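You operate a simulated robot arm through the tools that you are given. There is no shell and no other tool.

The job below is to be done with a simulated two-armed robot. You get a single attempt, and the scene is never put back.

JOB
At the wire bench, set the tension to the mounted spool's number and test the feed.
Fine: the test ends good; shut the cover before the bench stop button comes out.

It is judged by the outcome, as a careful person would: the job done as asked, and still so three seconds after it is handed in. It fails if anything else is knocked over, pushed out of place, dropped, spilled or broken. Lids that push on must go on centred and level and be pressed home; caps that screw on are set level and turned clockwise until they are tight.

ROBOT AND FRAMES
Two 6-joint arms with fingered hands on one trunk that stands fixed in place. Base frame: the origin is at the foot of the trunk, x ahead of it, y to its left, z up. Units: m, rad, N and s.
The left shoulder is at [0.07, 0.191, 1.025], the right one opposite. Payload 4.7 kg a hand.
The TCP of each hand is the grasp point between the finger pads, 0.036 m short of the fingertips. In the tool frame z runs along the fingers and y along their closing line. Largest opening 0.12 m; the body of the gripper starts 0.042 m behind the TCP. The gripper is a hand of 5 fingers: y runs from the thumb to the fingers, the wrist lies at [-0.018, -0.113, -0.198] in the tool frame.
Orientation is that of the tool frame in the base frame, as [roll, pitch, yaw] about the fixed x, y, z axes, in that order (R = Rz(yaw) Ry(pitch) Rx(roll)). With the fingers straight down and the wrist toward the robot, the tool's x, y and z point along [0, 1, 0], [1, 0, 0] and [0, 0, -1] of the base frame.

CONTROLS
- The arms move only by the tool jog_arm. It takes "left_rows", "right_rows" or both (then of equal length, played together; a hand with none holds still); each is text: rows parted by semicolons, each of 6 numbers parted by spaces: the shift along the tool's x, y, z in units of 300 mm (1.0 is 300 mm), then the turn, a rotation vector about the tool's x, y, z in units of 120 degrees (1.0 is 120 degrees). In form: dx dy dz ax ay az; .... A call has 1 to 20 rows; each row is the pose to reach, as a shift and turn from the pose commanded when the call began, along the tool's axes at that moment. A call with a number of a shift or a turn outside -1 to 1 is refused whole. Rows are played at 5 a second. More than 0.05 m and 0.15 rad between two rows, and nothing of the call is played. A pose out of reach is approached as far as the arm can. The call stops where the force on the tool passes 70 N (or 10 N more than at its start, if that is more) or the arm is blocked; 0.2 s more then pass. In this call time passes only in rows, and 0.2 s behind the last. It gives the time, the measured TCP pose, the force on the tool (base axes), the opening and the grip force at its end, in the units of the frame above (readings bear some noise), with the torque about the TCP (base axes, N m) and any sound that the robot's microphone picked up.
- Cameras (640 x 400 px; columns grow to the right, rows downward): "scene" is now at [0.0897, 0.0837, 1.2803]; the picture's right is [0.90, -0.43, -0.00], its down [-0.14, -0.28, -0.95] and it looks along [0.41, 0.86, -0.32] (base axes); focal length 214 px, centre (320, 200). "left" rides on the left gripper at [-0.073, -0.091, -0.143] in its tool frame; the picture's right is [-0.80, -0.28, 0.53], its down [0.53, -0.73, 0.42] and it looks along [0.27, 0.62, 0.74] (tool axes); focal length 234 px, centre (320, 200). "right" rides on the right gripper at [0.073, -0.091, -0.143] in its tool frame; the picture's right is [-0.80, 0.28, -0.53], its down [-0.53, -0.73, 0.42] and it looks along [-0.27, 0.62, 0.74] (tool axes); focal length 234 px, centre (320, 200).
- capture(camera): a new picture of that camera. The clock stands still meanwhile.
- move_column(by): slides the trunk up (or, below 0, down) by that many m; the arms and the scene camera ride with it, the base frame stays. It gives what a move gives, with no picture.
- move_fingers(index, middle, ring, little, thumb_bend, thumb_turn, hand): sets how far each is bent, from 0 (flat) to 1 (curled in); at 0.3 the hand is open as for a grip, at 0.7 the pads meet at the TCP. One left out holds its place. A second passes; each finger stops where it meets its share of the squeeze, and holds until it gets a number again. It is the only way to open and close the hand. It gives what a move gives, with no picture; readings hold the bend of each and the force on index, middle, ring, little, thumb and palm. thumb_turn goes from beside the hand (0) to across from the fingers (1), as for a grip.
- pan_tilt(pan, tilt): turns the head with the scene camera to pan (to the left, within 1.501 rad either way) and tilt (down, from -0.506 to 1.204), counted from straight ahead of the robot. It gives what a move gives.
- measure_at(camera, pixels): there is no depth. For up to 12 entries [column, row, z] of the newest picture of that camera ("zoom" is the newest enlarged one), the place [x, y] in the base frame at which the ray of that pixel passes the height z, good to about 0.003 m. The clock stands still meanwhile.
- close_up(camera, box): a new picture of the part [left, top, right, bottom] of that camera's present view, enlarged. The clock stands still meanwhile.
- close_job(): hands the job in; it is judged then, once.

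Unless the task says otherwise, let go and move clear before handing in.

The tools are called after "Request:" by a JSON object that holds its "op" and its "data". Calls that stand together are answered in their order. jog_arm: Moves the arms, as the interface text tells. Its arguments: {"type":"object","properties":{"left_rows":{"type":"string"},"right_rows":{"type":"string"}},"required":[]} The other tools are called the same way: move_column (by) slides the trunk up or down; move_fingers (index, middle, ring, little, thumb_bend, thumb_turn, hand) moves the fingers one by one; pan_tilt (pan, tilt) turns the head that bears the scene camera; capture (camera) takes a picture; measure_at (camera, pixels) gives the place at which the rays of pixels pass given heights; close_up (camera, box) takes an enlarged picture of a part of a camera's view; close_job () hands the job in.

At the start:

```text
time: 0.0
left_tcp_pos: [0.2833, 0.4263, 1.2579]
left_orientation: [-3.141, 0.001, 1.571]
left_wrist_force: [-0.7, -0.4, -0.3]
left_torque: [-0.01, 0.03, 0.03]
left_width: 0.1194
left_grip_force: 0.2
left_shape: jaw
left_bend: [0.3, 0.3, 0.3, 0.3, 0.3, 0.98]
left_finger forces: [0.1, 0.0, 0.0, 0.0, 0.1, 0.1]
right_tcp_pos: [0.7035, 0.1073, 1.3056]
right_orientation: [-3.135, -0.005, 1.563]
right_wrist_force: [0.2, 0.0, -0.4]
right_torque: [0.03, -0.02, 0.02]
right_width: 0.1194
right_grip_force: 0.0
right_shape: jaw
right_bend: [0.3, 0.3, 0.3, 0.3, 0.3, 0.98]
right_finger forces: [0.1, 0.0, 0.0, 0.1, 0.0, 0.0]
trunk travel left (down, up): [-0.502, 0.438]
head pan, tilt: [1.124, 0.321]
```

scene: 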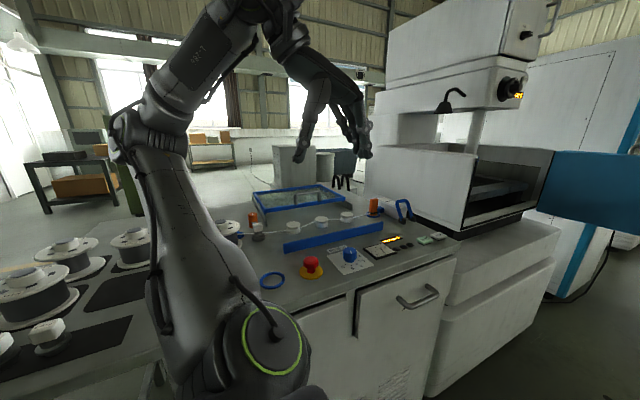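
right: 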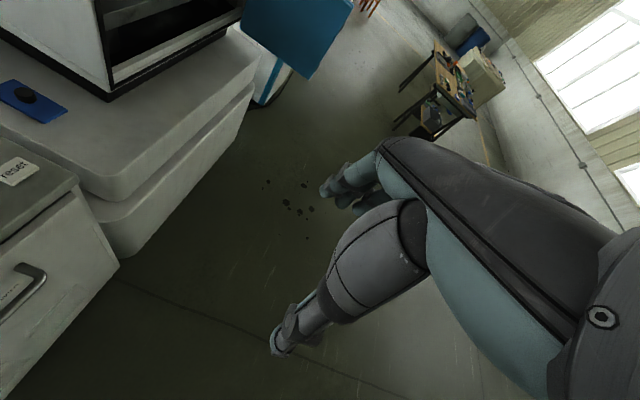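
left: 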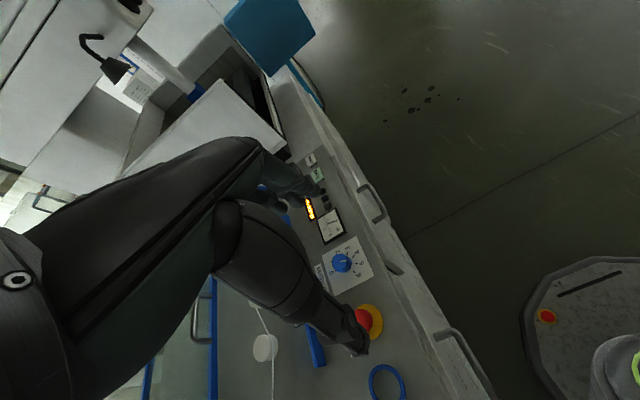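

The scene picture shows a wire bench with a red stop button (~312,265), a blue dial (~350,254), a display (~388,242), and buttons near (430,238). I'll look closer at the bench and the spools.

Request:
{"op": "close_up", "data": {"camera": "scene", "box": [230, 170, 470, 320]}}

Request:
{"op": "close_up", "data": {"camera": "left", "box": [240, 130, 440, 400]}}

Request:
{"op": "close_up", "data": {"camera": "scene", "box": [0, 200, 260, 370]}}

```text
2.67 times, centred on (350, 245) of scene
```

zoom: 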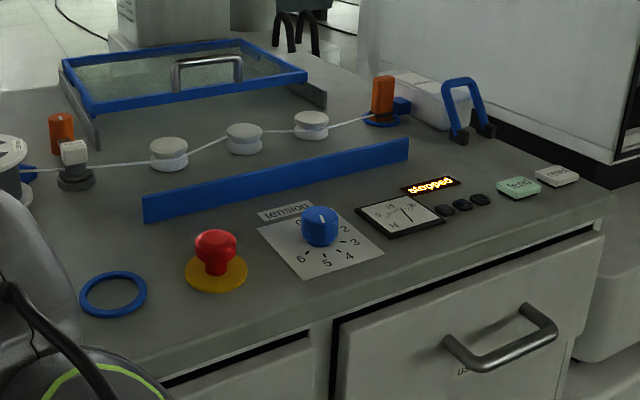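

```text
1.48 times, centred on (340, 265) of left
```

zoom: 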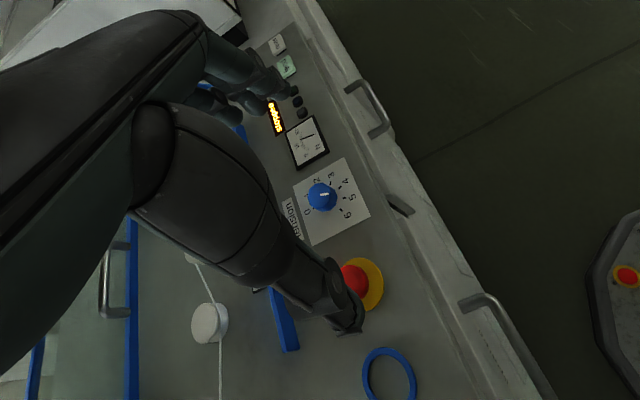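

```text
2.35 times, centred on (130, 285) of scene
```

zoom: 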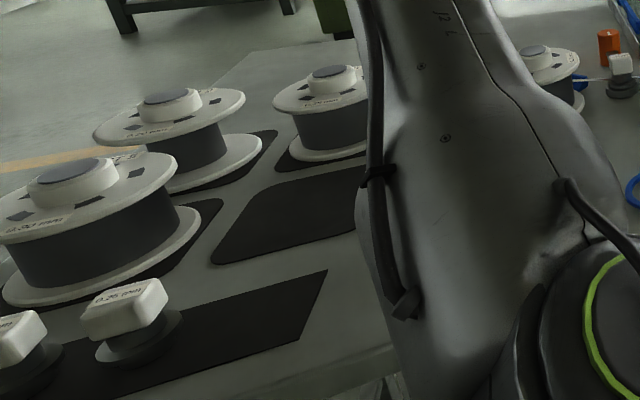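

The left camera and scene show the dial with numbers 0–6, a gauge, the display "stopped", and test/reset buttons; I need heights. I'll measure the same points from two cameras to find the bench height.

Request:
{"op": "capture", "data": {"camera": "scene"}}

Request:
{"op": "capture", "data": {"camera": "left"}}

Request:
{"op": "measure_at", "data": {"camera": "scene", "pixels": [[350, 255, 0.8], [350, 255, 0.9], [350, 255, 1.0], [312, 262, 0.8], [312, 262, 0.9], [312, 262, 1.0], [425, 240, 0.8], [425, 240, 0.9], [439, 236, 0.9]]}}

Request:
{"op": "measure_at", "data": {"camera": "left", "pixels": [[341, 263, 0.8], [341, 263, 0.9], [341, 263, 1.0], [364, 317, 0.8], [364, 317, 0.9], [364, 317, 1.0], [318, 174, 0.8], [318, 174, 0.9], [310, 159, 0.9]]}}

```text
taken
```

scene: 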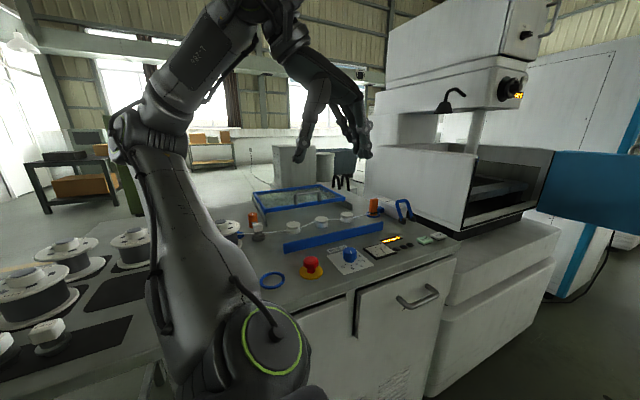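

```text
taken
```

left: 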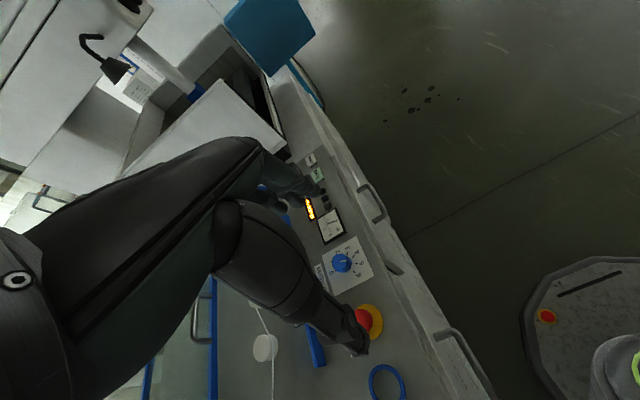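

```text
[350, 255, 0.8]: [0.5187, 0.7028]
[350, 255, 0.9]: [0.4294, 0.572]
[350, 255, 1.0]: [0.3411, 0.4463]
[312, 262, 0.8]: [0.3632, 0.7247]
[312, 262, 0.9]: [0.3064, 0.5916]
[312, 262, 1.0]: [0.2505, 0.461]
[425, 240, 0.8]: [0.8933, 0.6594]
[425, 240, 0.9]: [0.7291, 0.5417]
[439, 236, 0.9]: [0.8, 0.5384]
```

```text
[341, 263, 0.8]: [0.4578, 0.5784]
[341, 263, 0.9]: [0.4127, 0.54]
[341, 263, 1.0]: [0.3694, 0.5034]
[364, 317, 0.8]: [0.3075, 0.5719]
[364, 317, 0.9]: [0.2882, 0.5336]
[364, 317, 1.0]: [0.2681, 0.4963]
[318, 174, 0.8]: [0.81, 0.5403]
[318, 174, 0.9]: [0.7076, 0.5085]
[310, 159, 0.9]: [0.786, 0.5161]
```

Triangulating puts the dial top near (0.40, 0.53, 0.935), stop near (0.27, 0.51, 0.96), test near (0.667, 0.50, 0.93). I'll raise the trunk for a better view over the bench and then look again.

Request:
{"op": "move_column", "data": {"by": 0.25}}

Request:
{"op": "pan_tilt", "data": {"pan": 1.15, "tilt": 0.7}}

Request:
{"op": "capture", "data": {"camera": "scene"}}

Request:
{"op": "capture", "data": {"camera": "left"}}

Request:
{"op": "capture", "data": {"camera": "right"}}

```text
time: 2.6
left_tcp_pos: [0.2832, 0.4264, 1.5082]
left_orientation: [-3.141, 0.0, 1.57]
left_wrist_force: [-0.1, 0.8, -0.1]
left_torque: [0.01, 0.0, 0.0]
left_width: 0.1198
left_grip_force: 0.0
left_shape: jaw
left_bend: [0.3, 0.3, 0.3, 0.3, 0.3, 0.98]
left_finger forces: [0.1, 0.0, 0.1, 0.0, 0.0, 0.0]
right_tcp_pos: [0.7038, 0.1066, 1.5549]
right_orientation: [-3.135, -0.006, 1.561]
right_wrist_force: [-1.1, -0.6, -0.2]
right_torque: [0.01, -0.02, 0.04]
right_width: 0.1196
right_grip_force: 0.1
right_shape: jaw
right_bend: [0.3, 0.3, 0.3, 0.3, 0.3, 0.98]
right_finger forces: [0.1, 0.1, 0.1, 0.0, 0.0, 0.1]
trunk travel left (down, up): [-0.752, 0.188]
head pan, tilt: [1.124, 0.321]
```

```text
time: 3.4
left_tcp_pos: [0.2822, 0.4265, 1.5083]
left_orientation: [-3.141, -0.001, 1.572]
left_wrist_force: [-0.2, -0.3, 0.6]
left_torque: [0.0, -0.04, 0.0]
left_width: 0.1196
left_grip_force: 0.0
left_shape: jaw
left_bend: [0.3, 0.3, 0.3, 0.3, 0.3, 0.98]
left_finger forces: [0.0, 0.0, 0.0, 0.0, 0.0, 0.1]
right_tcp_pos: [0.704, 0.1056, 1.5567]
right_orientation: [-3.136, -0.005, 1.561]
right_wrist_force: [0.5, -0.6, 0.4]
right_torque: [-0.06, 0.02, -0.02]
right_width: 0.1196
right_grip_force: 0.0
right_shape: jaw
right_bend: [0.3, 0.3, 0.3, 0.3, 0.3, 0.98]
right_finger forces: [0.1, 0.0, 0.1, 0.0, 0.0, 0.0]
trunk travel left (down, up): [-0.752, 0.188]
head pan, tilt: [1.15, 0.7]
```

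```text
taken
```

scene: 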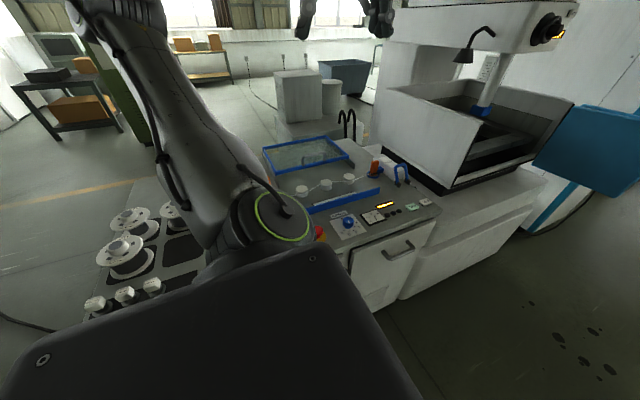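

```text
taken
```

left: 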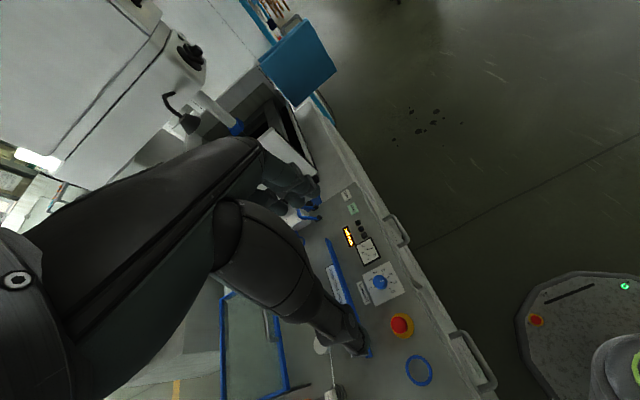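

```text
taken
```

right: 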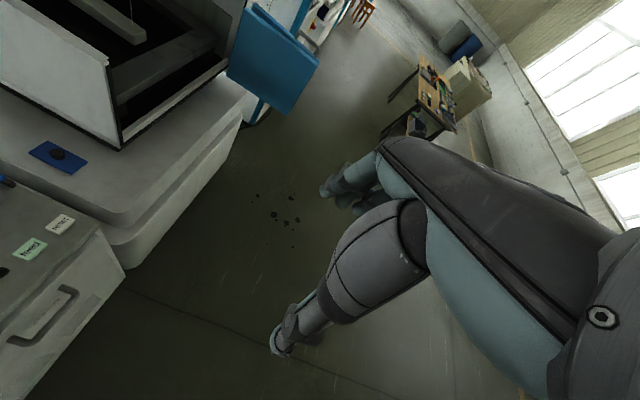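

The shoulder blocks part of the scene view, but I can use the left hand camera as a bird's view. I'll first zoom the buttons in the right view, then turn the left hand to face the bench (+y).

Request:
{"op": "close_up", "data": {"camera": "right", "box": [0, 130, 160, 290]}}

Request:
{"op": "jog_arm", "data": {"left_rows": "0.03 0.02 0.015 0 0 -0.0625; 0.06 0.04 0.03 0 0 -0.125; 0.09 0.06 0.045 0 0 -0.1875; 0.12 0.08 0.06 0 0 -0.25; 0.15 0.10 0.075 0 0 -0.3125; 0.18 0.12 0.09 0 0 -0.375; 0.21 0.14 0.105 0 0 -0.4375; 0.24 0.16 0.12 0 0 -0.5; 0.27 0.18 0.135 0 0 -0.5625; 0.30 0.20 0.15 0 0 -0.625; 0.32 0.22 0.165 0 0 -0.6875; 0.34 0.24 0.18 0 0 -0.75"}}

Request:
{"op": "capture", "data": {"camera": "left"}}

Request:
{"op": "capture", "data": {"camera": "scene"}}

```text
2.50 times, centred on (80, 210) of right
```

zoom: 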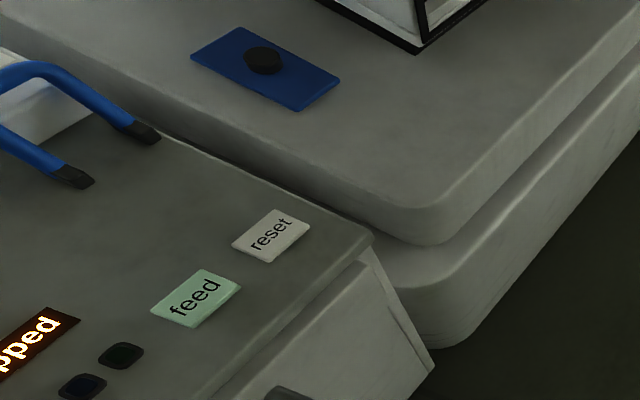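

```text
time: 6.0
left_tcp_pos: [0.3538, 0.5321, 1.4521]
left_orientation: [-3.141, 0.0, -3.139]
left_wrist_force: [0.4, -0.1, 0.2]
left_torque: [-0.03, 0.0, 0.0]
left_width: 0.1198
left_grip_force: 0.1
left_shape: jaw
left_bend: [0.3, 0.3, 0.3, 0.3, 0.3, 0.98]
left_finger forces: [0.0, 0.0, 0.1, 0.1, 0.1, 0.0]
left hand out of reach, approached as far as the arm can: row 12
right_tcp_pos: [0.706, 0.1068, 1.5561]
right_orientation: [-3.134, -0.006, 1.562]
right_wrist_force: [-0.1, -0.2, 0.4]
right_torque: [0.01, 0.0, 0.01]
right_width: 0.1197
right_grip_force: 0.0
right_shape: jaw
right_bend: [0.3, 0.3, 0.3, 0.3, 0.3, 0.98]
right_finger forces: [0.1, 0.0, 0.0, 0.1, 0.0, 0.0]
trunk travel left (down, up): [-0.752, 0.188]
head pan, tilt: [1.15, 0.7]
```

```text
taken
```

left: 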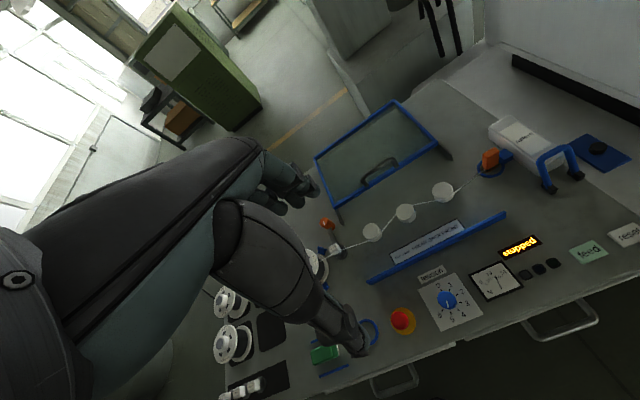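

```text
taken
```

scene: 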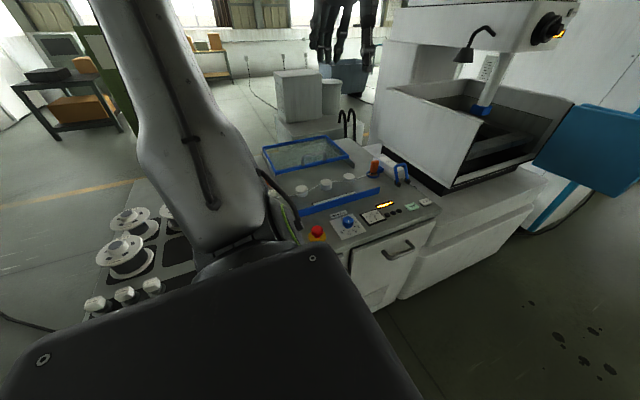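

The left view now shows the whole bench, including a text strip near (425,243) behind the blue bar, the cover with handle (380,172), and the mounted spool at (318,268). I'll zoom in on all of these.

Request:
{"op": "close_up", "data": {"camera": "left", "box": [360, 190, 520, 290]}}

Request:
{"op": "close_up", "data": {"camera": "left", "box": [290, 200, 370, 300]}}

Request:
{"op": "close_up", "data": {"camera": "left", "box": [400, 230, 560, 340]}}

Request:
{"op": "close_up", "data": {"camera": "left", "box": [300, 90, 460, 220]}}

Request:
{"op": "close_up", "data": {"camera": "left", "box": [460, 100, 640, 220]}}

Request:
{"op": "close_up", "data": {"camera": "left", "box": [200, 270, 390, 400]}}

```text
4.00 times, centred on (440, 240) of left
```

zoom: 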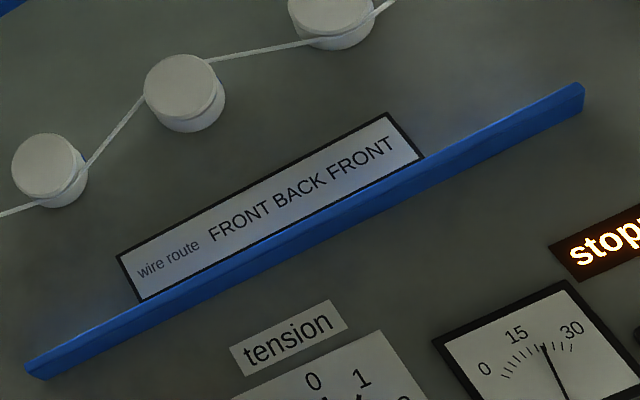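

```text
4.00 times, centred on (330, 250) of left
```

zoom: 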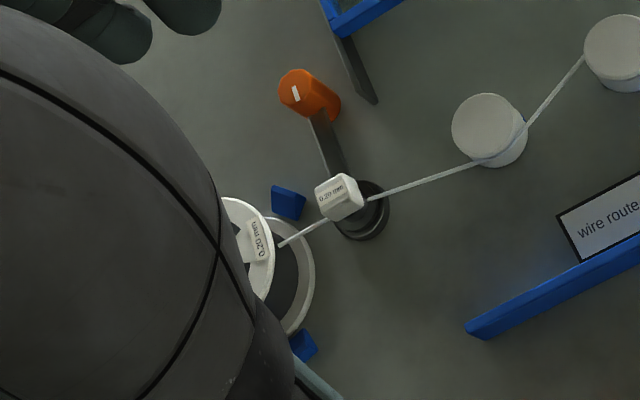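

```text
3.64 times, centred on (480, 285) of left
```

zoom: 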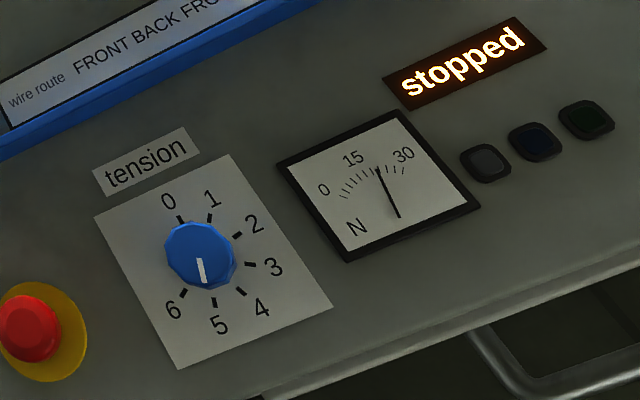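

```text
3.08 times, centred on (380, 155) of left
```

zoom: 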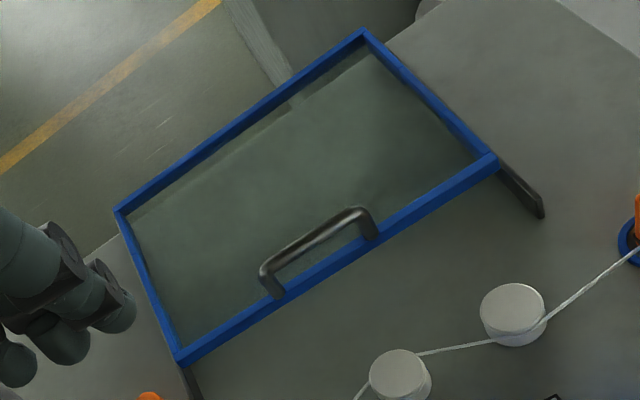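

```text
3.33 times, centred on (550, 160) of left
```

zoom: 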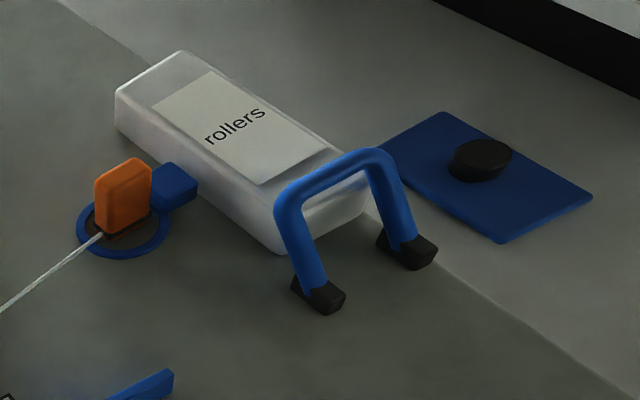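

```text
3.08 times, centred on (295, 335) of left
```

zoom: 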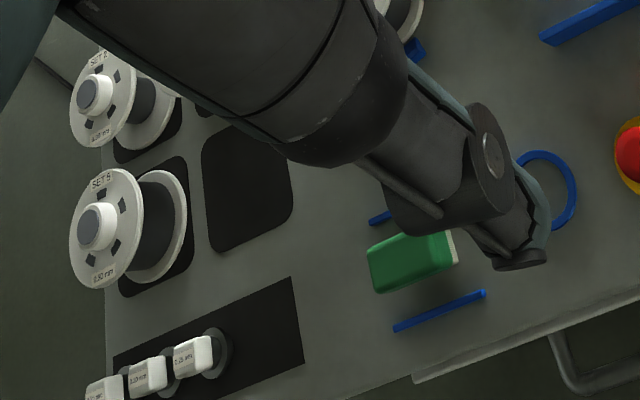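

The route label reads FRONT BACK FRONT (wire matches: front of roller 1, back of 2, front of 3), and both mounted die and spool read 0.20 mm. The spools also bear "SET n" labels, so I need the mounted spool's SET label; I'll take measurements and shift the hand to the right to see it.

Request:
{"op": "measure_at", "data": {"camera": "left", "pixels": [[318, 268, 0.95], [318, 268, 1.0], [447, 299, 0.93], [402, 320, 0.95], [590, 252, 0.93], [627, 235, 0.93], [380, 172, 1.0], [316, 158, 0.98], [398, 101, 0.98], [439, 145, 0.98], [545, 165, 0.98], [340, 217, 0.98]]}}

Request:
{"op": "jog_arm", "data": {"left_rows": "-0.12 0 0 0 0 0; -0.24 0 0 0 0 0; -0.36 0 0 0 0 0; -0.48 0 0 0 0 0; -0.6 0 0 0 0 0; -0.7 0 0 0 0 0"}}

Request:
{"op": "capture", "data": {"camera": "left"}}

Request:
{"op": "capture", "data": {"camera": "scene"}}

```text
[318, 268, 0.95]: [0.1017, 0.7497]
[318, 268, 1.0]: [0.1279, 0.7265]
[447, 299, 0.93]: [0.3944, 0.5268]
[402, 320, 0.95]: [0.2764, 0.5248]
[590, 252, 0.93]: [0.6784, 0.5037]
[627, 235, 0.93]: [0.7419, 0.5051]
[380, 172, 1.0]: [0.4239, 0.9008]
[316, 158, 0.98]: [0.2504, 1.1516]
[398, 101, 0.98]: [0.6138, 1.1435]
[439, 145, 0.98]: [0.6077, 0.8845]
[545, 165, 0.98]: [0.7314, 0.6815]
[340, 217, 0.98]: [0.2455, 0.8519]
```

```text
time: 7.4
left_tcp_pos: [0.4517, 0.6089, 1.4128]
left_orientation: [-3.142, 0.002, 3.14]
left_wrist_force: [0.1, -0.5, 0.1]
left_torque: [-0.04, 0.02, -0.01]
left_width: 0.1197
left_grip_force: 0.0
left_shape: jaw
left_bend: [0.3, 0.3, 0.3, 0.3, 0.3, 0.98]
left_finger forces: [0.0, 0.1, 0.1, 0.0, 0.0, 0.1]
left hand out of reach, approached as far as the arm can: row 1, 2, 3, 4, 5, 6
right_tcp_pos: [0.704, 0.1067, 1.557]
right_orientation: [-3.135, -0.004, 1.563]
right_wrist_force: [1.2, 0.3, -0.6]
right_torque: [-0.01, 0.01, 0.03]
right_width: 0.1197
right_grip_force: 0.0
right_shape: jaw
right_bend: [0.3, 0.3, 0.3, 0.3, 0.3, 0.98]
right_finger forces: [0.1, 0.0, 0.0, 0.0, 0.0, 0.0]
trunk travel left (down, up): [-0.752, 0.188]
head pan, tilt: [1.15, 0.7]
```

```text
taken
```

left: 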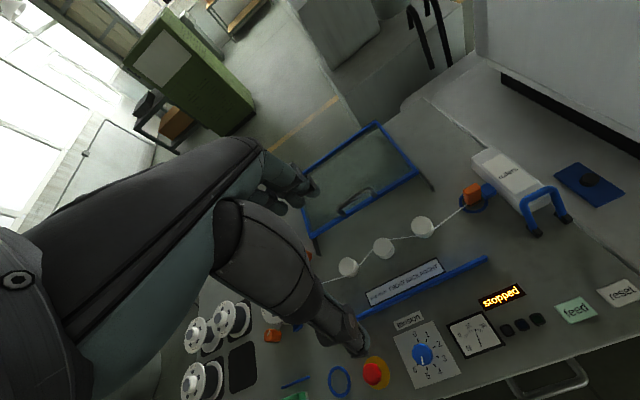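

```text
taken
```

scene: 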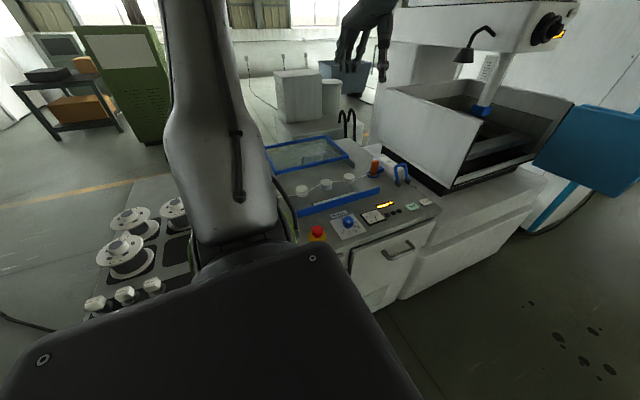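

The hand hit its reach limit at this height, so it drifted; the spool is still hidden. I'll zoom on the scene camera for the cover's side rails and then lower the trunk for easier arm reach.

Request:
{"op": "close_up", "data": {"camera": "scene", "box": [255, 120, 415, 220]}}

Request:
{"op": "close_up", "data": {"camera": "left", "box": [280, 110, 480, 260]}}

Request:
{"op": "close_up", "data": {"camera": "left", "box": [440, 130, 600, 250]}}

```text
4.00 times, centred on (335, 170) of scene
```

zoom: 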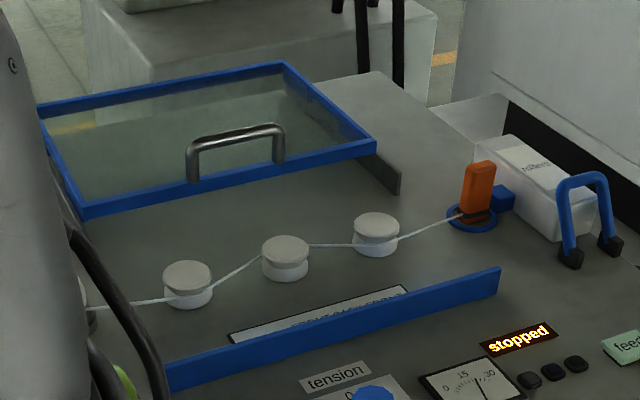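

```text
2.67 times, centred on (380, 185) of left
```

zoom: 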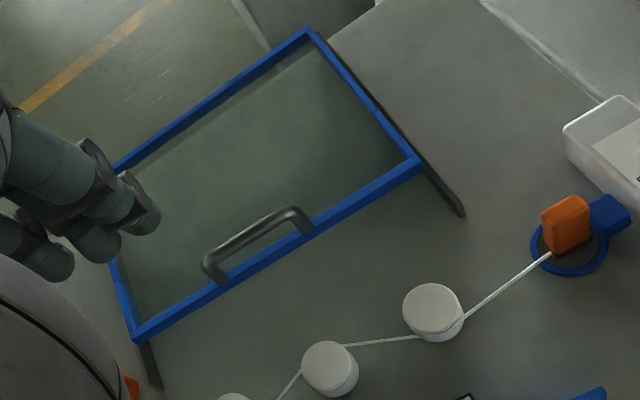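

```text
3.33 times, centred on (520, 190) of left
```

zoom: 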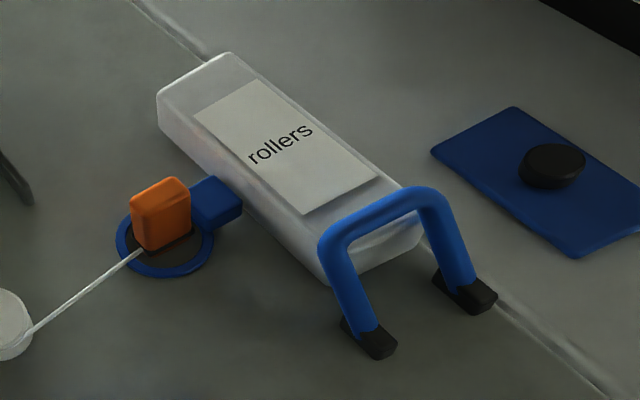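

The cover is a sliding frame on grey side rails with its handle on the front edge, so it must be pulled toward -y. I'll lower the trunk a bit and send a null row to see where the left command stands.

Request:
{"op": "move_column", "data": {"by": -0.15}}

Request:
{"op": "jog_arm", "data": {"left_rows": "0 0 0 0 0 0"}}

```text
time: 9.2
left_tcp_pos: [0.4522, 0.6079, 1.2635]
left_orientation: [-3.141, 0.002, 3.14]
left_wrist_force: [-0.8, -0.5, -0.5]
left_torque: [0.0, -0.02, 0.0]
left_width: 0.1196
left_grip_force: 0.1
left_shape: jaw
left_bend: [0.3, 0.3, 0.3, 0.3, 0.3, 0.98]
left_finger forces: [0.0, 0.1, 0.0, 0.1, 0.1, 0.0]
right_tcp_pos: [0.704, 0.1063, 1.4077]
right_orientation: [-3.133, -0.005, 1.562]
right_wrist_force: [0.1, -0.1, 0.0]
right_torque: [0.02, 0.0, -0.03]
right_width: 0.1197
right_grip_force: 0.1
right_shape: jaw
right_bend: [0.3, 0.3, 0.3, 0.3, 0.3, 0.98]
right_finger forces: [0.0, 0.0, 0.0, 0.0, 0.1, 0.1]
trunk travel left (down, up): [-0.602, 0.338]
head pan, tilt: [1.15, 0.7]
```

```text
time: 9.6
left_tcp_pos: [0.4524, 0.6078, 1.2624]
left_orientation: [3.141, -0.001, -3.139]
left_wrist_force: [-0.4, 0.3, 0.1]
left_torque: [0.01, 0.02, 0.04]
left_width: 0.1199
left_grip_force: 0.1
left_shape: jaw
left_bend: [0.3, 0.3, 0.3, 0.3, 0.3, 0.98]
left_finger forces: [0.1, 0.0, 0.0, 0.0, 0.0, 0.0]
right_tcp_pos: [0.7039, 0.1075, 1.4069]
right_orientation: [-3.135, -0.005, 1.562]
right_wrist_force: [-0.1, -0.5, 0.5]
right_torque: [0.0, -0.02, 0.04]
right_width: 0.1198
right_grip_force: 0.0
right_shape: jaw
right_bend: [0.3, 0.3, 0.3, 0.3, 0.3, 0.98]
right_finger forces: [0.0, 0.1, 0.0, 0.1, 0.1, 0.0]
trunk travel left (down, up): [-0.602, 0.338]
head pan, tilt: [1.15, 0.7]
```

The command resets to the reached pose, good. I'll swing the left hand to the left and yaw it so its camera looks at the mounted spool near (0.1, 0.74).

Request:
{"op": "jog_arm", "data": {"left_rows": "0.12 0 0.05 0 0 -0.04; 0.24 0 0.1 0 0 -0.08; 0.36 0 0.15 0 0 -0.12; 0.48 0 0.2 0 0 -0.16; 0.6 0 0.2 0 0 -0.2; 0.72 0 0.2 0 0 -0.24"}}

Request:
{"op": "capture", "data": {"camera": "left"}}

Request:
{"op": "capture", "data": {"camera": "scene"}}

```text
time: 11.0
left_tcp_pos: [0.3056, 0.548, 1.2002]
left_orientation: [3.14, 0.001, -2.638]
left_wrist_force: [-0.2, -1.1, -0.2]
left_torque: [0.0, 0.0, 0.0]
left_width: 0.1196
left_grip_force: 0.1
left_shape: jaw
left_bend: [0.3, 0.3, 0.3, 0.3, 0.3, 0.98]
left_finger forces: [0.0, 0.1, 0.1, 0.0, 0.1, 0.1]
left hand out of reach, approached as far as the arm can: row 3, 4, 5, 6
right_tcp_pos: [0.7037, 0.1058, 1.4077]
right_orientation: [-3.134, -0.006, 1.563]
right_wrist_force: [0.3, -0.3, 0.5]
right_torque: [0.04, 0.01, 0.01]
right_width: 0.1195
right_grip_force: 0.0
right_shape: jaw
right_bend: [0.3, 0.3, 0.3, 0.3, 0.3, 0.98]
right_finger forces: [0.0, 0.0, 0.0, 0.0, 0.0, 0.0]
trunk travel left (down, up): [-0.602, 0.338]
head pan, tilt: [1.15, 0.7]
```

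```text
taken
```

left: 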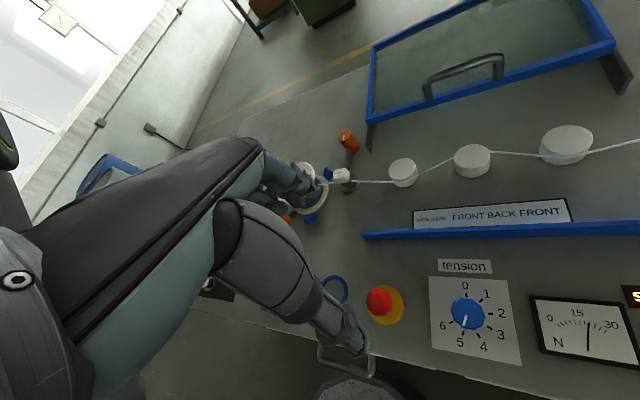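

```text
taken
```

scene: 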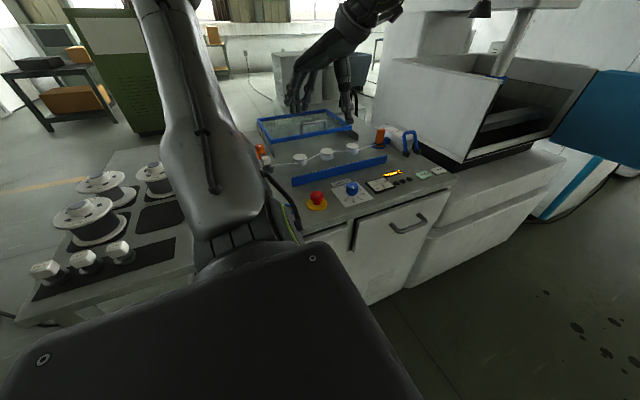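

The arm's inner reach limit stops it there; the spool is just hidden by the fingers at (300,190). Swinging the left arm toward +x should clear the scene camera's view to the spool, so I'll move the hand to about (0.6, 0.52).

Request:
{"op": "jog_arm", "data": {"left_rows": "-0.092 -0.063 0 0 0 0.061; -0.184 -0.126 0 0 0 0.122; -0.276 -0.19 0 0 0 0.183; -0.369 -0.253 0 0 0 0.244; -0.461 -0.317 0 0 0 0.305; -0.553 -0.38 0 0 0 0.366; -0.645 -0.443 0 0 0 0.427; -0.738 -0.507 0 0 0 0.488; -0.83 -0.57 0 0 0 0.547"}}

Request:
{"op": "pan_tilt", "data": {"pan": 1.3, "tilt": 0.6}}

Request:
{"op": "capture", "data": {"camera": "scene"}}

Request:
{"op": "capture", "data": {"camera": "left"}}

```text
time: 13.0
left_tcp_pos: [0.5396, 0.573, 1.184]
left_orientation: [-3.141, 0.002, 2.493]
left_wrist_force: [0.3, 0.2, 1.1]
left_torque: [-0.05, -0.03, 0.04]
left_width: 0.1195
left_grip_force: 0.0
left_shape: jaw
left_bend: [0.3, 0.3, 0.3, 0.3, 0.3, 0.98]
left_finger forces: [0.0, 0.0, 0.1, 0.0, 0.0, 0.1]
left hand out of reach, approached as far as the arm can: row 3, 4, 5, 6, 7, 8, 9
right_tcp_pos: [0.703, 0.107, 1.4056]
right_orientation: [-3.134, -0.005, 1.562]
right_wrist_force: [-0.3, 0.9, -0.4]
right_torque: [0.01, 0.01, -0.03]
right_width: 0.1196
right_grip_force: 0.1
right_shape: jaw
right_bend: [0.3, 0.3, 0.3, 0.3, 0.3, 0.98]
right_finger forces: [0.0, 0.1, 0.0, 0.1, 0.1, 0.0]
trunk travel left (down, up): [-0.602, 0.338]
head pan, tilt: [1.15, 0.7]
```

```text
time: 13.7
left_tcp_pos: [0.5408, 0.5715, 1.1848]
left_orientation: [3.141, 0.003, 2.499]
left_wrist_force: [0.5, 0.6, 0.6]
left_torque: [0.03, 0.02, -0.01]
left_width: 0.1198
left_grip_force: 0.1
left_shape: jaw
left_bend: [0.3, 0.3, 0.3, 0.3, 0.3, 0.98]
left_finger forces: [0.1, 0.0, 0.0, 0.0, 0.1, 0.0]
right_tcp_pos: [0.704, 0.107, 1.4069]
right_orientation: [-3.133, -0.004, 1.562]
right_wrist_force: [0.2, 0.2, 0.3]
right_torque: [0.0, 0.01, 0.0]
right_width: 0.1197
right_grip_force: 0.1
right_shape: jaw
right_bend: [0.3, 0.3, 0.3, 0.3, 0.3, 0.98]
right_finger forces: [0.1, 0.0, 0.1, 0.0, 0.0, 0.0]
trunk travel left (down, up): [-0.602, 0.338]
head pan, tilt: [1.3, 0.6]
```

```text
taken
```

scene: 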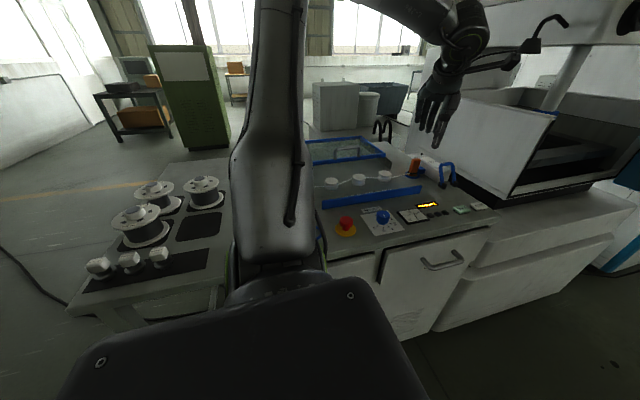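

```text
taken
```

left: 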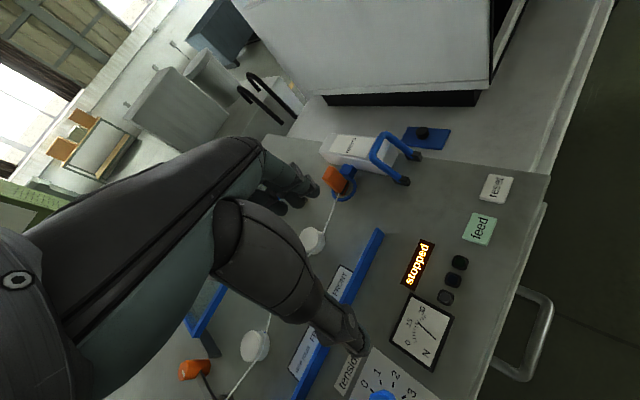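

The upper arm still hides the spool in the scene. I'll swing the left hand back with more yaw (toward 3.9 rad) and a little further out so that its camera sees the spool to the right of its fingers.

Request:
{"op": "jog_arm", "data": {"left_rows": "0.063 -0.027 0 0 0 -0.067; 0.127 -0.053 0 0 0 -0.134; 0.19 -0.08 0 0 0 -0.2; 0.253 -0.107 0 0 0 -0.267; 0.317 -0.133 0 0 0 -0.334; 0.38 -0.16 0 0 0 -0.401; 0.443 -0.187 0 0 0 -0.468; 0.507 -0.213 0 0 0 -0.534; 0.57 -0.24 0 0 0 -0.601; 0.633 -0.267 0 0 0 -0.668"}}

Request:
{"op": "capture", "data": {"camera": "left"}}

Request:
{"op": "capture", "data": {"camera": "scene"}}

```text
time: 15.9
left_tcp_pos: [0.3411, 0.6185, 1.1851]
left_orientation: [-3.141, 0.001, -2.385]
left_wrist_force: [0.2, 0.9, -0.5]
left_torque: [-0.04, 0.01, 0.03]
left_width: 0.1199
left_grip_force: 0.1
left_shape: jaw
left_bend: [0.3, 0.3, 0.3, 0.3, 0.3, 0.98]
left_finger forces: [0.0, 0.0, 0.0, 0.0, 0.0, 0.0]
right_tcp_pos: [0.7023, 0.1074, 1.4066]
right_orientation: [-3.135, -0.005, 1.562]
right_wrist_force: [-0.4, 0.7, 0.7]
right_torque: [-0.03, -0.03, 0.04]
right_width: 0.1198
right_grip_force: 0.1
right_shape: jaw
right_bend: [0.3, 0.3, 0.3, 0.3, 0.3, 0.98]
right_finger forces: [0.0, 0.1, 0.1, 0.0, 0.0, 0.0]
trunk travel left (down, up): [-0.602, 0.338]
head pan, tilt: [1.3, 0.6]
```

```text
taken
```

left: 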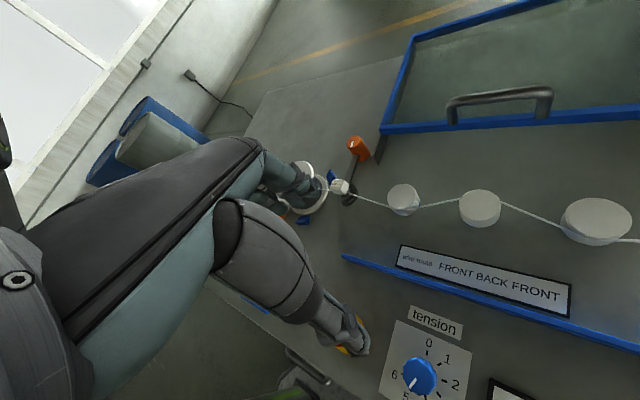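

```text
taken
```

scene: 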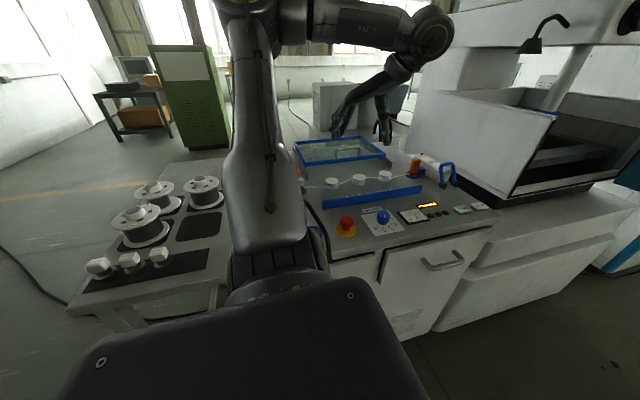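

This pose is in reach; the spool sits at (308,190) behind the fingertips. I'll yaw a bit more to shift it to the right.

Request:
{"op": "jog_arm", "data": {"left_rows": "0 0 0 0 0 -0.065; 0 0 0 0 0 -0.13; 0 0 0 0 0 -0.195; 0 0 0 0 0 -0.26; 0 0 0 0 0 -0.32"}}

Request:
{"op": "capture", "data": {"camera": "left"}}

```text
time: 17.1
left_tcp_pos: [0.3437, 0.6161, 1.184]
left_orientation: [-3.141, 0.002, -1.715]
left_wrist_force: [0.6, -1.5, -0.6]
left_torque: [0.0, 0.01, -0.03]
left_width: 0.1195
left_grip_force: 0.1
left_shape: jaw
left_bend: [0.3, 0.3, 0.3, 0.3, 0.3, 0.98]
left_finger forces: [0.1, 0.1, 0.0, 0.0, 0.1, 0.0]
left hand out of reach, approached as far as the arm can: row 5
right_tcp_pos: [0.704, 0.107, 1.4069]
right_orientation: [-3.135, -0.004, 1.563]
right_wrist_force: [-0.2, -0.6, 0.1]
right_torque: [0.01, 0.0, 0.0]
right_width: 0.1199
right_grip_force: 0.1
right_shape: jaw
right_bend: [0.3, 0.3, 0.3, 0.3, 0.3, 0.98]
right_finger forces: [0.0, 0.1, 0.0, 0.0, 0.0, 0.1]
trunk travel left (down, up): [-0.602, 0.338]
head pan, tilt: [1.3, 0.6]
```

```text
taken
```

left: 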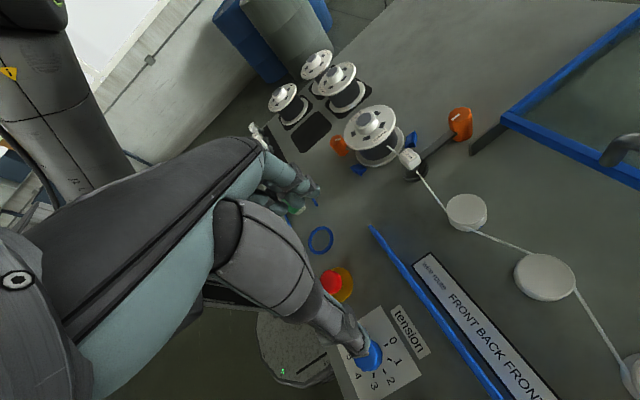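

The mounted spool is now fully visible at (375,130). I'll zoom in on it.

Request:
{"op": "close_up", "data": {"camera": "left", "box": [325, 90, 425, 180]}}

Request:
{"op": "close_up", "data": {"camera": "left", "box": [340, 95, 400, 145]}}

Request:
{"op": "close_up", "data": {"camera": "left", "box": [250, 40, 370, 130]}}

Request:
{"op": "close_up", "data": {"camera": "left", "box": [240, 110, 360, 220]}}

Request:
{"op": "close_up", "data": {"camera": "left", "box": [390, 90, 510, 180]}}

```text
4.44 times, centred on (375, 135) of left
```

zoom: 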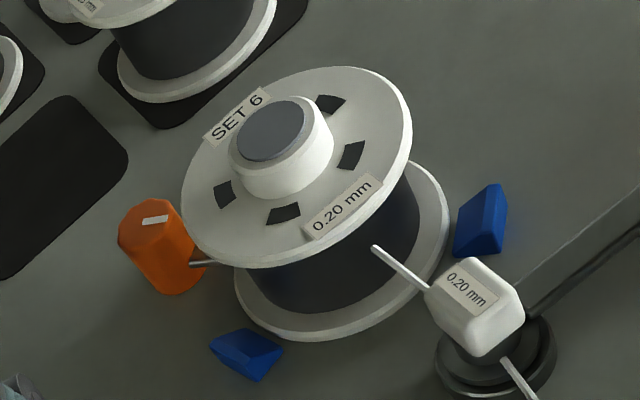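

```text
8.00 times, centred on (370, 120) of left
```

zoom: 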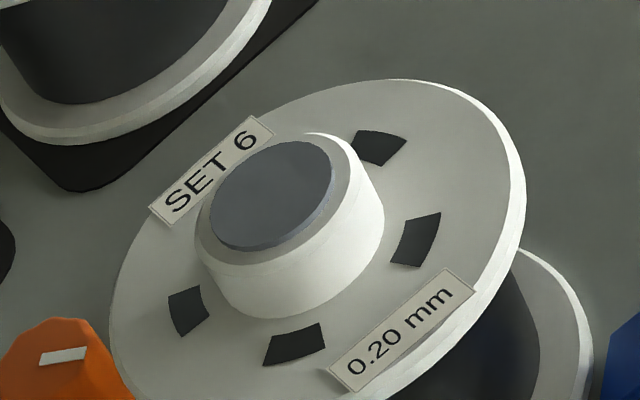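

```text
4.44 times, centred on (310, 85) of left
```

zoom: 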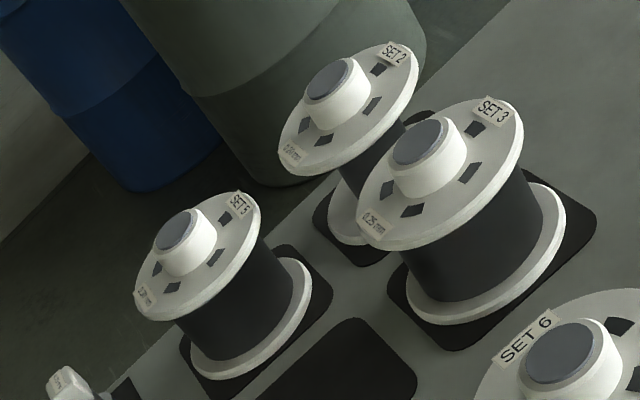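

```text
3.64 times, centred on (300, 165) of left
```

zoom: 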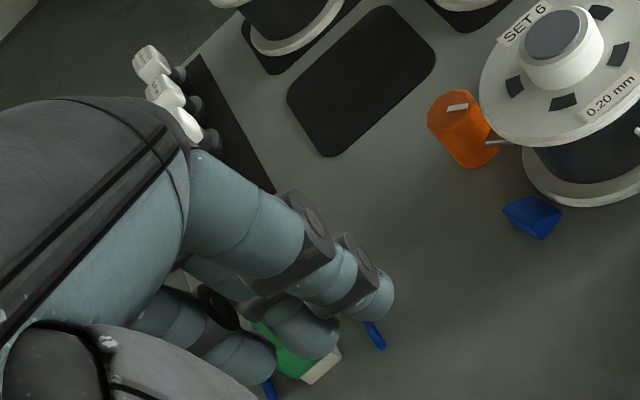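

```text
4.44 times, centred on (450, 135) of left
```

zoom: 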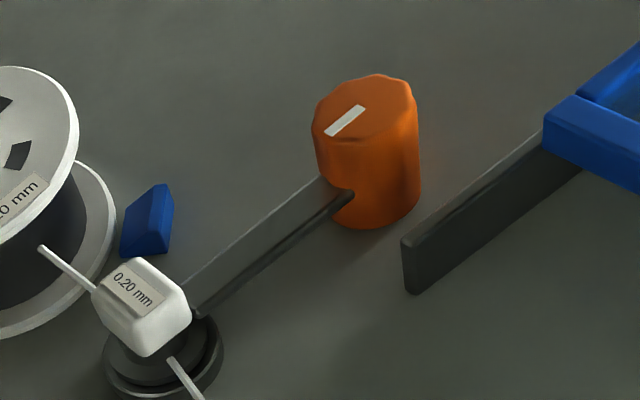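

The mounted spool reads SET 6, 0.20 mm, so the tension must be 6; the dial currently points near 5–5.5. Now I'll triangulate heights of key items using the current left and scene views.

Request:
{"op": "capture", "data": {"camera": "scene"}}

Request:
{"op": "close_up", "data": {"camera": "scene", "box": [300, 130, 500, 255]}}

Request:
{"op": "measure_at", "data": {"camera": "left", "pixels": [[467, 203, 0.9], [467, 203, 1.0], [545, 265, 0.9], [545, 265, 1.0], [331, 283, 0.9], [331, 283, 1.0], [320, 240, 0.9], [320, 240, 1.0], [427, 258, 0.9], [427, 258, 1.0], [549, 400, 0.9], [549, 400, 1.0]]}}

```text
taken
```

scene: 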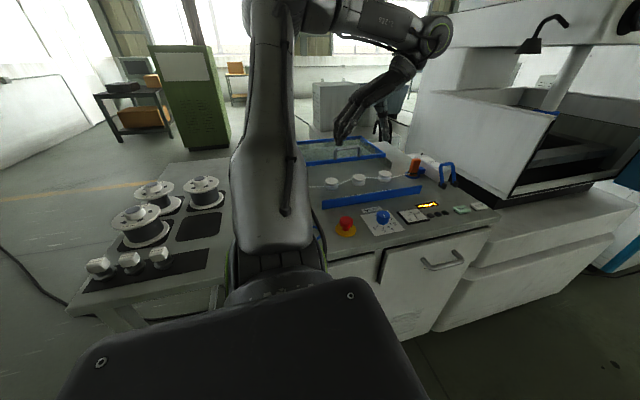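

```text
3.20 times, centred on (400, 192) of scene
```

zoom: 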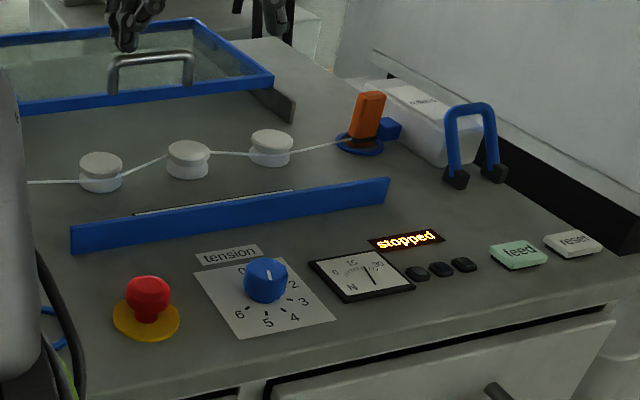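

```text
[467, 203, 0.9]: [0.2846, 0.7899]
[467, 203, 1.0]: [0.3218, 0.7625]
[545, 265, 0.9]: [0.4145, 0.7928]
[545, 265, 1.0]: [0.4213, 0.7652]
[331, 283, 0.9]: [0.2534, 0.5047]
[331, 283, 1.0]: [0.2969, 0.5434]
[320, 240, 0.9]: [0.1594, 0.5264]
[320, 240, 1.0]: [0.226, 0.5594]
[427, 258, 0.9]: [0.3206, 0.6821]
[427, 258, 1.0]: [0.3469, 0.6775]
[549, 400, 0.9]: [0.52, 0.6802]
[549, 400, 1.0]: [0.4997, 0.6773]
```

The dial's white mark is ambiguous; I'll zoom strongly on it and the stop button.

Request:
{"op": "close_up", "data": {"camera": "scene", "box": [360, 195, 410, 240]}}

Request:
{"op": "close_up", "data": {"camera": "scene", "box": [325, 200, 375, 245]}}

Request:
{"op": "close_up", "data": {"camera": "scene", "box": [400, 145, 470, 195]}}

Request:
{"op": "measure_at", "data": {"camera": "scene", "pixels": [[383, 216, 0.92], [347, 224, 0.92], [461, 211, 0.92], [478, 207, 0.92], [332, 184, 0.95], [359, 179, 0.95], [385, 176, 0.95], [331, 153, 1.0], [359, 150, 1.0], [382, 155, 0.97], [413, 191, 0.94], [323, 206, 0.94]]}}

```text
8.89 times, centred on (385, 218) of scene
```

zoom: 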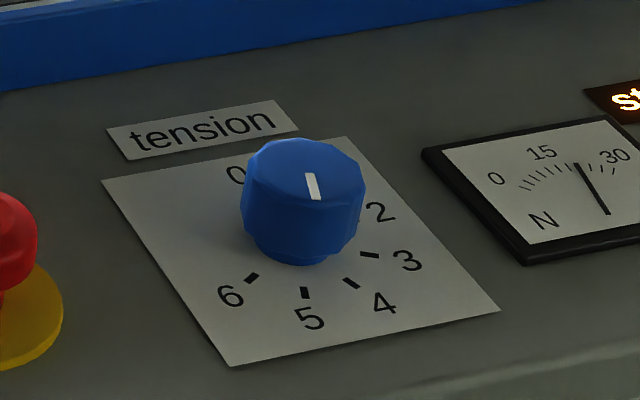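

```text
8.89 times, centred on (350, 222) of scene
```

zoom: 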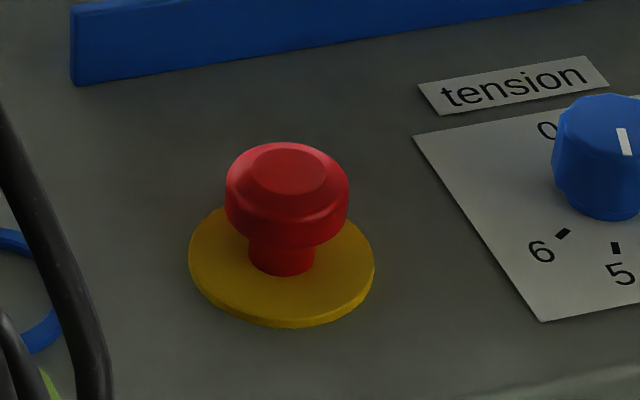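

```text
8.00 times, centred on (435, 170) of scene
```

zoom: 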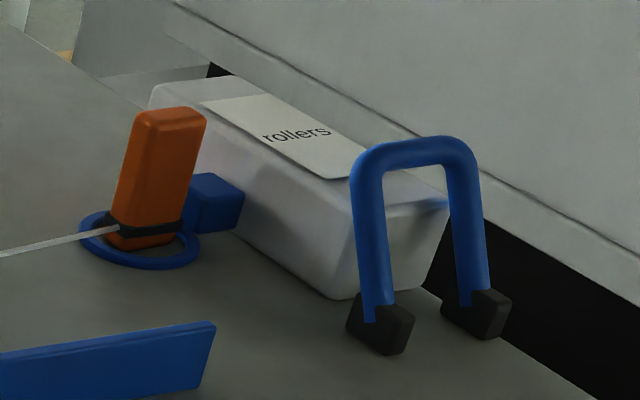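

```text
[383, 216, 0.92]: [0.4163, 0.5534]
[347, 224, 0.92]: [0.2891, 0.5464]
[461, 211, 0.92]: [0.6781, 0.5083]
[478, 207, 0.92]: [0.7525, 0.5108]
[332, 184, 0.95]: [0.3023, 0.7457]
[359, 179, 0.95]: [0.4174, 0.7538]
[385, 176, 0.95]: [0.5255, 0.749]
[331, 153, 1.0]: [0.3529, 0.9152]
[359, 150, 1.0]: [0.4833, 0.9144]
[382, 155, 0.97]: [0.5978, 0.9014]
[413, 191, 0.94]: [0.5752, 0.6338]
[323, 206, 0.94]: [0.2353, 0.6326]
```

The dial mark is at 5 (ticks are 45° apart, increasing clockwise seen from above), so 6 is 45° clockwise. The cover's handle bar is around (0.36–0.48, 0.91, ~1.0). I'll move the left hand above the handle with yaw π so the fingers can hook behind it.

Request:
{"op": "jog_arm", "data": {"left_rows": "-0.082 -0.011 0.01 0 0 0.062; -0.165 -0.023 0.02 0 0 0.124; -0.247 -0.034 0.03 0 0 0.186; -0.33 -0.045 0.04 0 0 0.248; -0.412 -0.057 0.05 0 0 0.31; -0.495 -0.068 0.06 0 0 0.371; -0.577 -0.08 0.065 0 0 0.433; -0.66 -0.091 0.07 0 0 0.495; -0.742 -0.102 0.08 0 0 0.557; -0.825 -0.114 0.09 0 0 0.619; -0.907 -0.125 0.1 0 0 0.681"}}

Request:
{"op": "capture", "data": {"camera": "left"}}

Request:
{"op": "capture", "data": {"camera": "scene"}}

```text
time: 19.5
left_tcp_pos: [0.4297, 0.8717, 1.1531]
left_orientation: [3.137, -0.001, 3.138]
left_wrist_force: [0.3, -0.3, 0.5]
left_torque: [0.05, 0.05, 0.04]
left_width: 0.1198
left_grip_force: 0.1
left_shape: jaw
left_bend: [0.3, 0.3, 0.3, 0.3, 0.3, 0.98]
left_finger forces: [0.1, 0.0, 0.0, 0.1, 0.1, 0.0]
left hand out of reach, approached as far as the arm can: row 11
right_tcp_pos: [0.7032, 0.1032, 1.4071]
right_orientation: [-3.134, -0.008, 1.562]
right_wrist_force: [0.1, -0.1, 0.4]
right_torque: [0.06, -0.02, -0.04]
right_width: 0.1198
right_grip_force: 0.0
right_shape: jaw
right_bend: [0.3, 0.3, 0.3, 0.3, 0.3, 0.98]
right_finger forces: [0.0, 0.1, 0.1, 0.1, 0.0, 0.1]
trunk travel left (down, up): [-0.602, 0.338]
head pan, tilt: [1.3, 0.6]
```

```text
taken
```

left: 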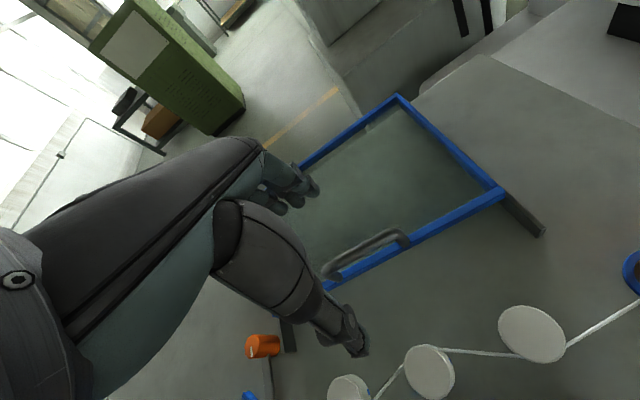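

```text
taken
```

scene: 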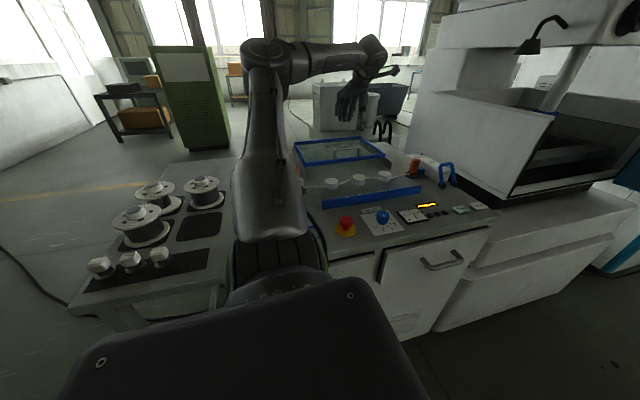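

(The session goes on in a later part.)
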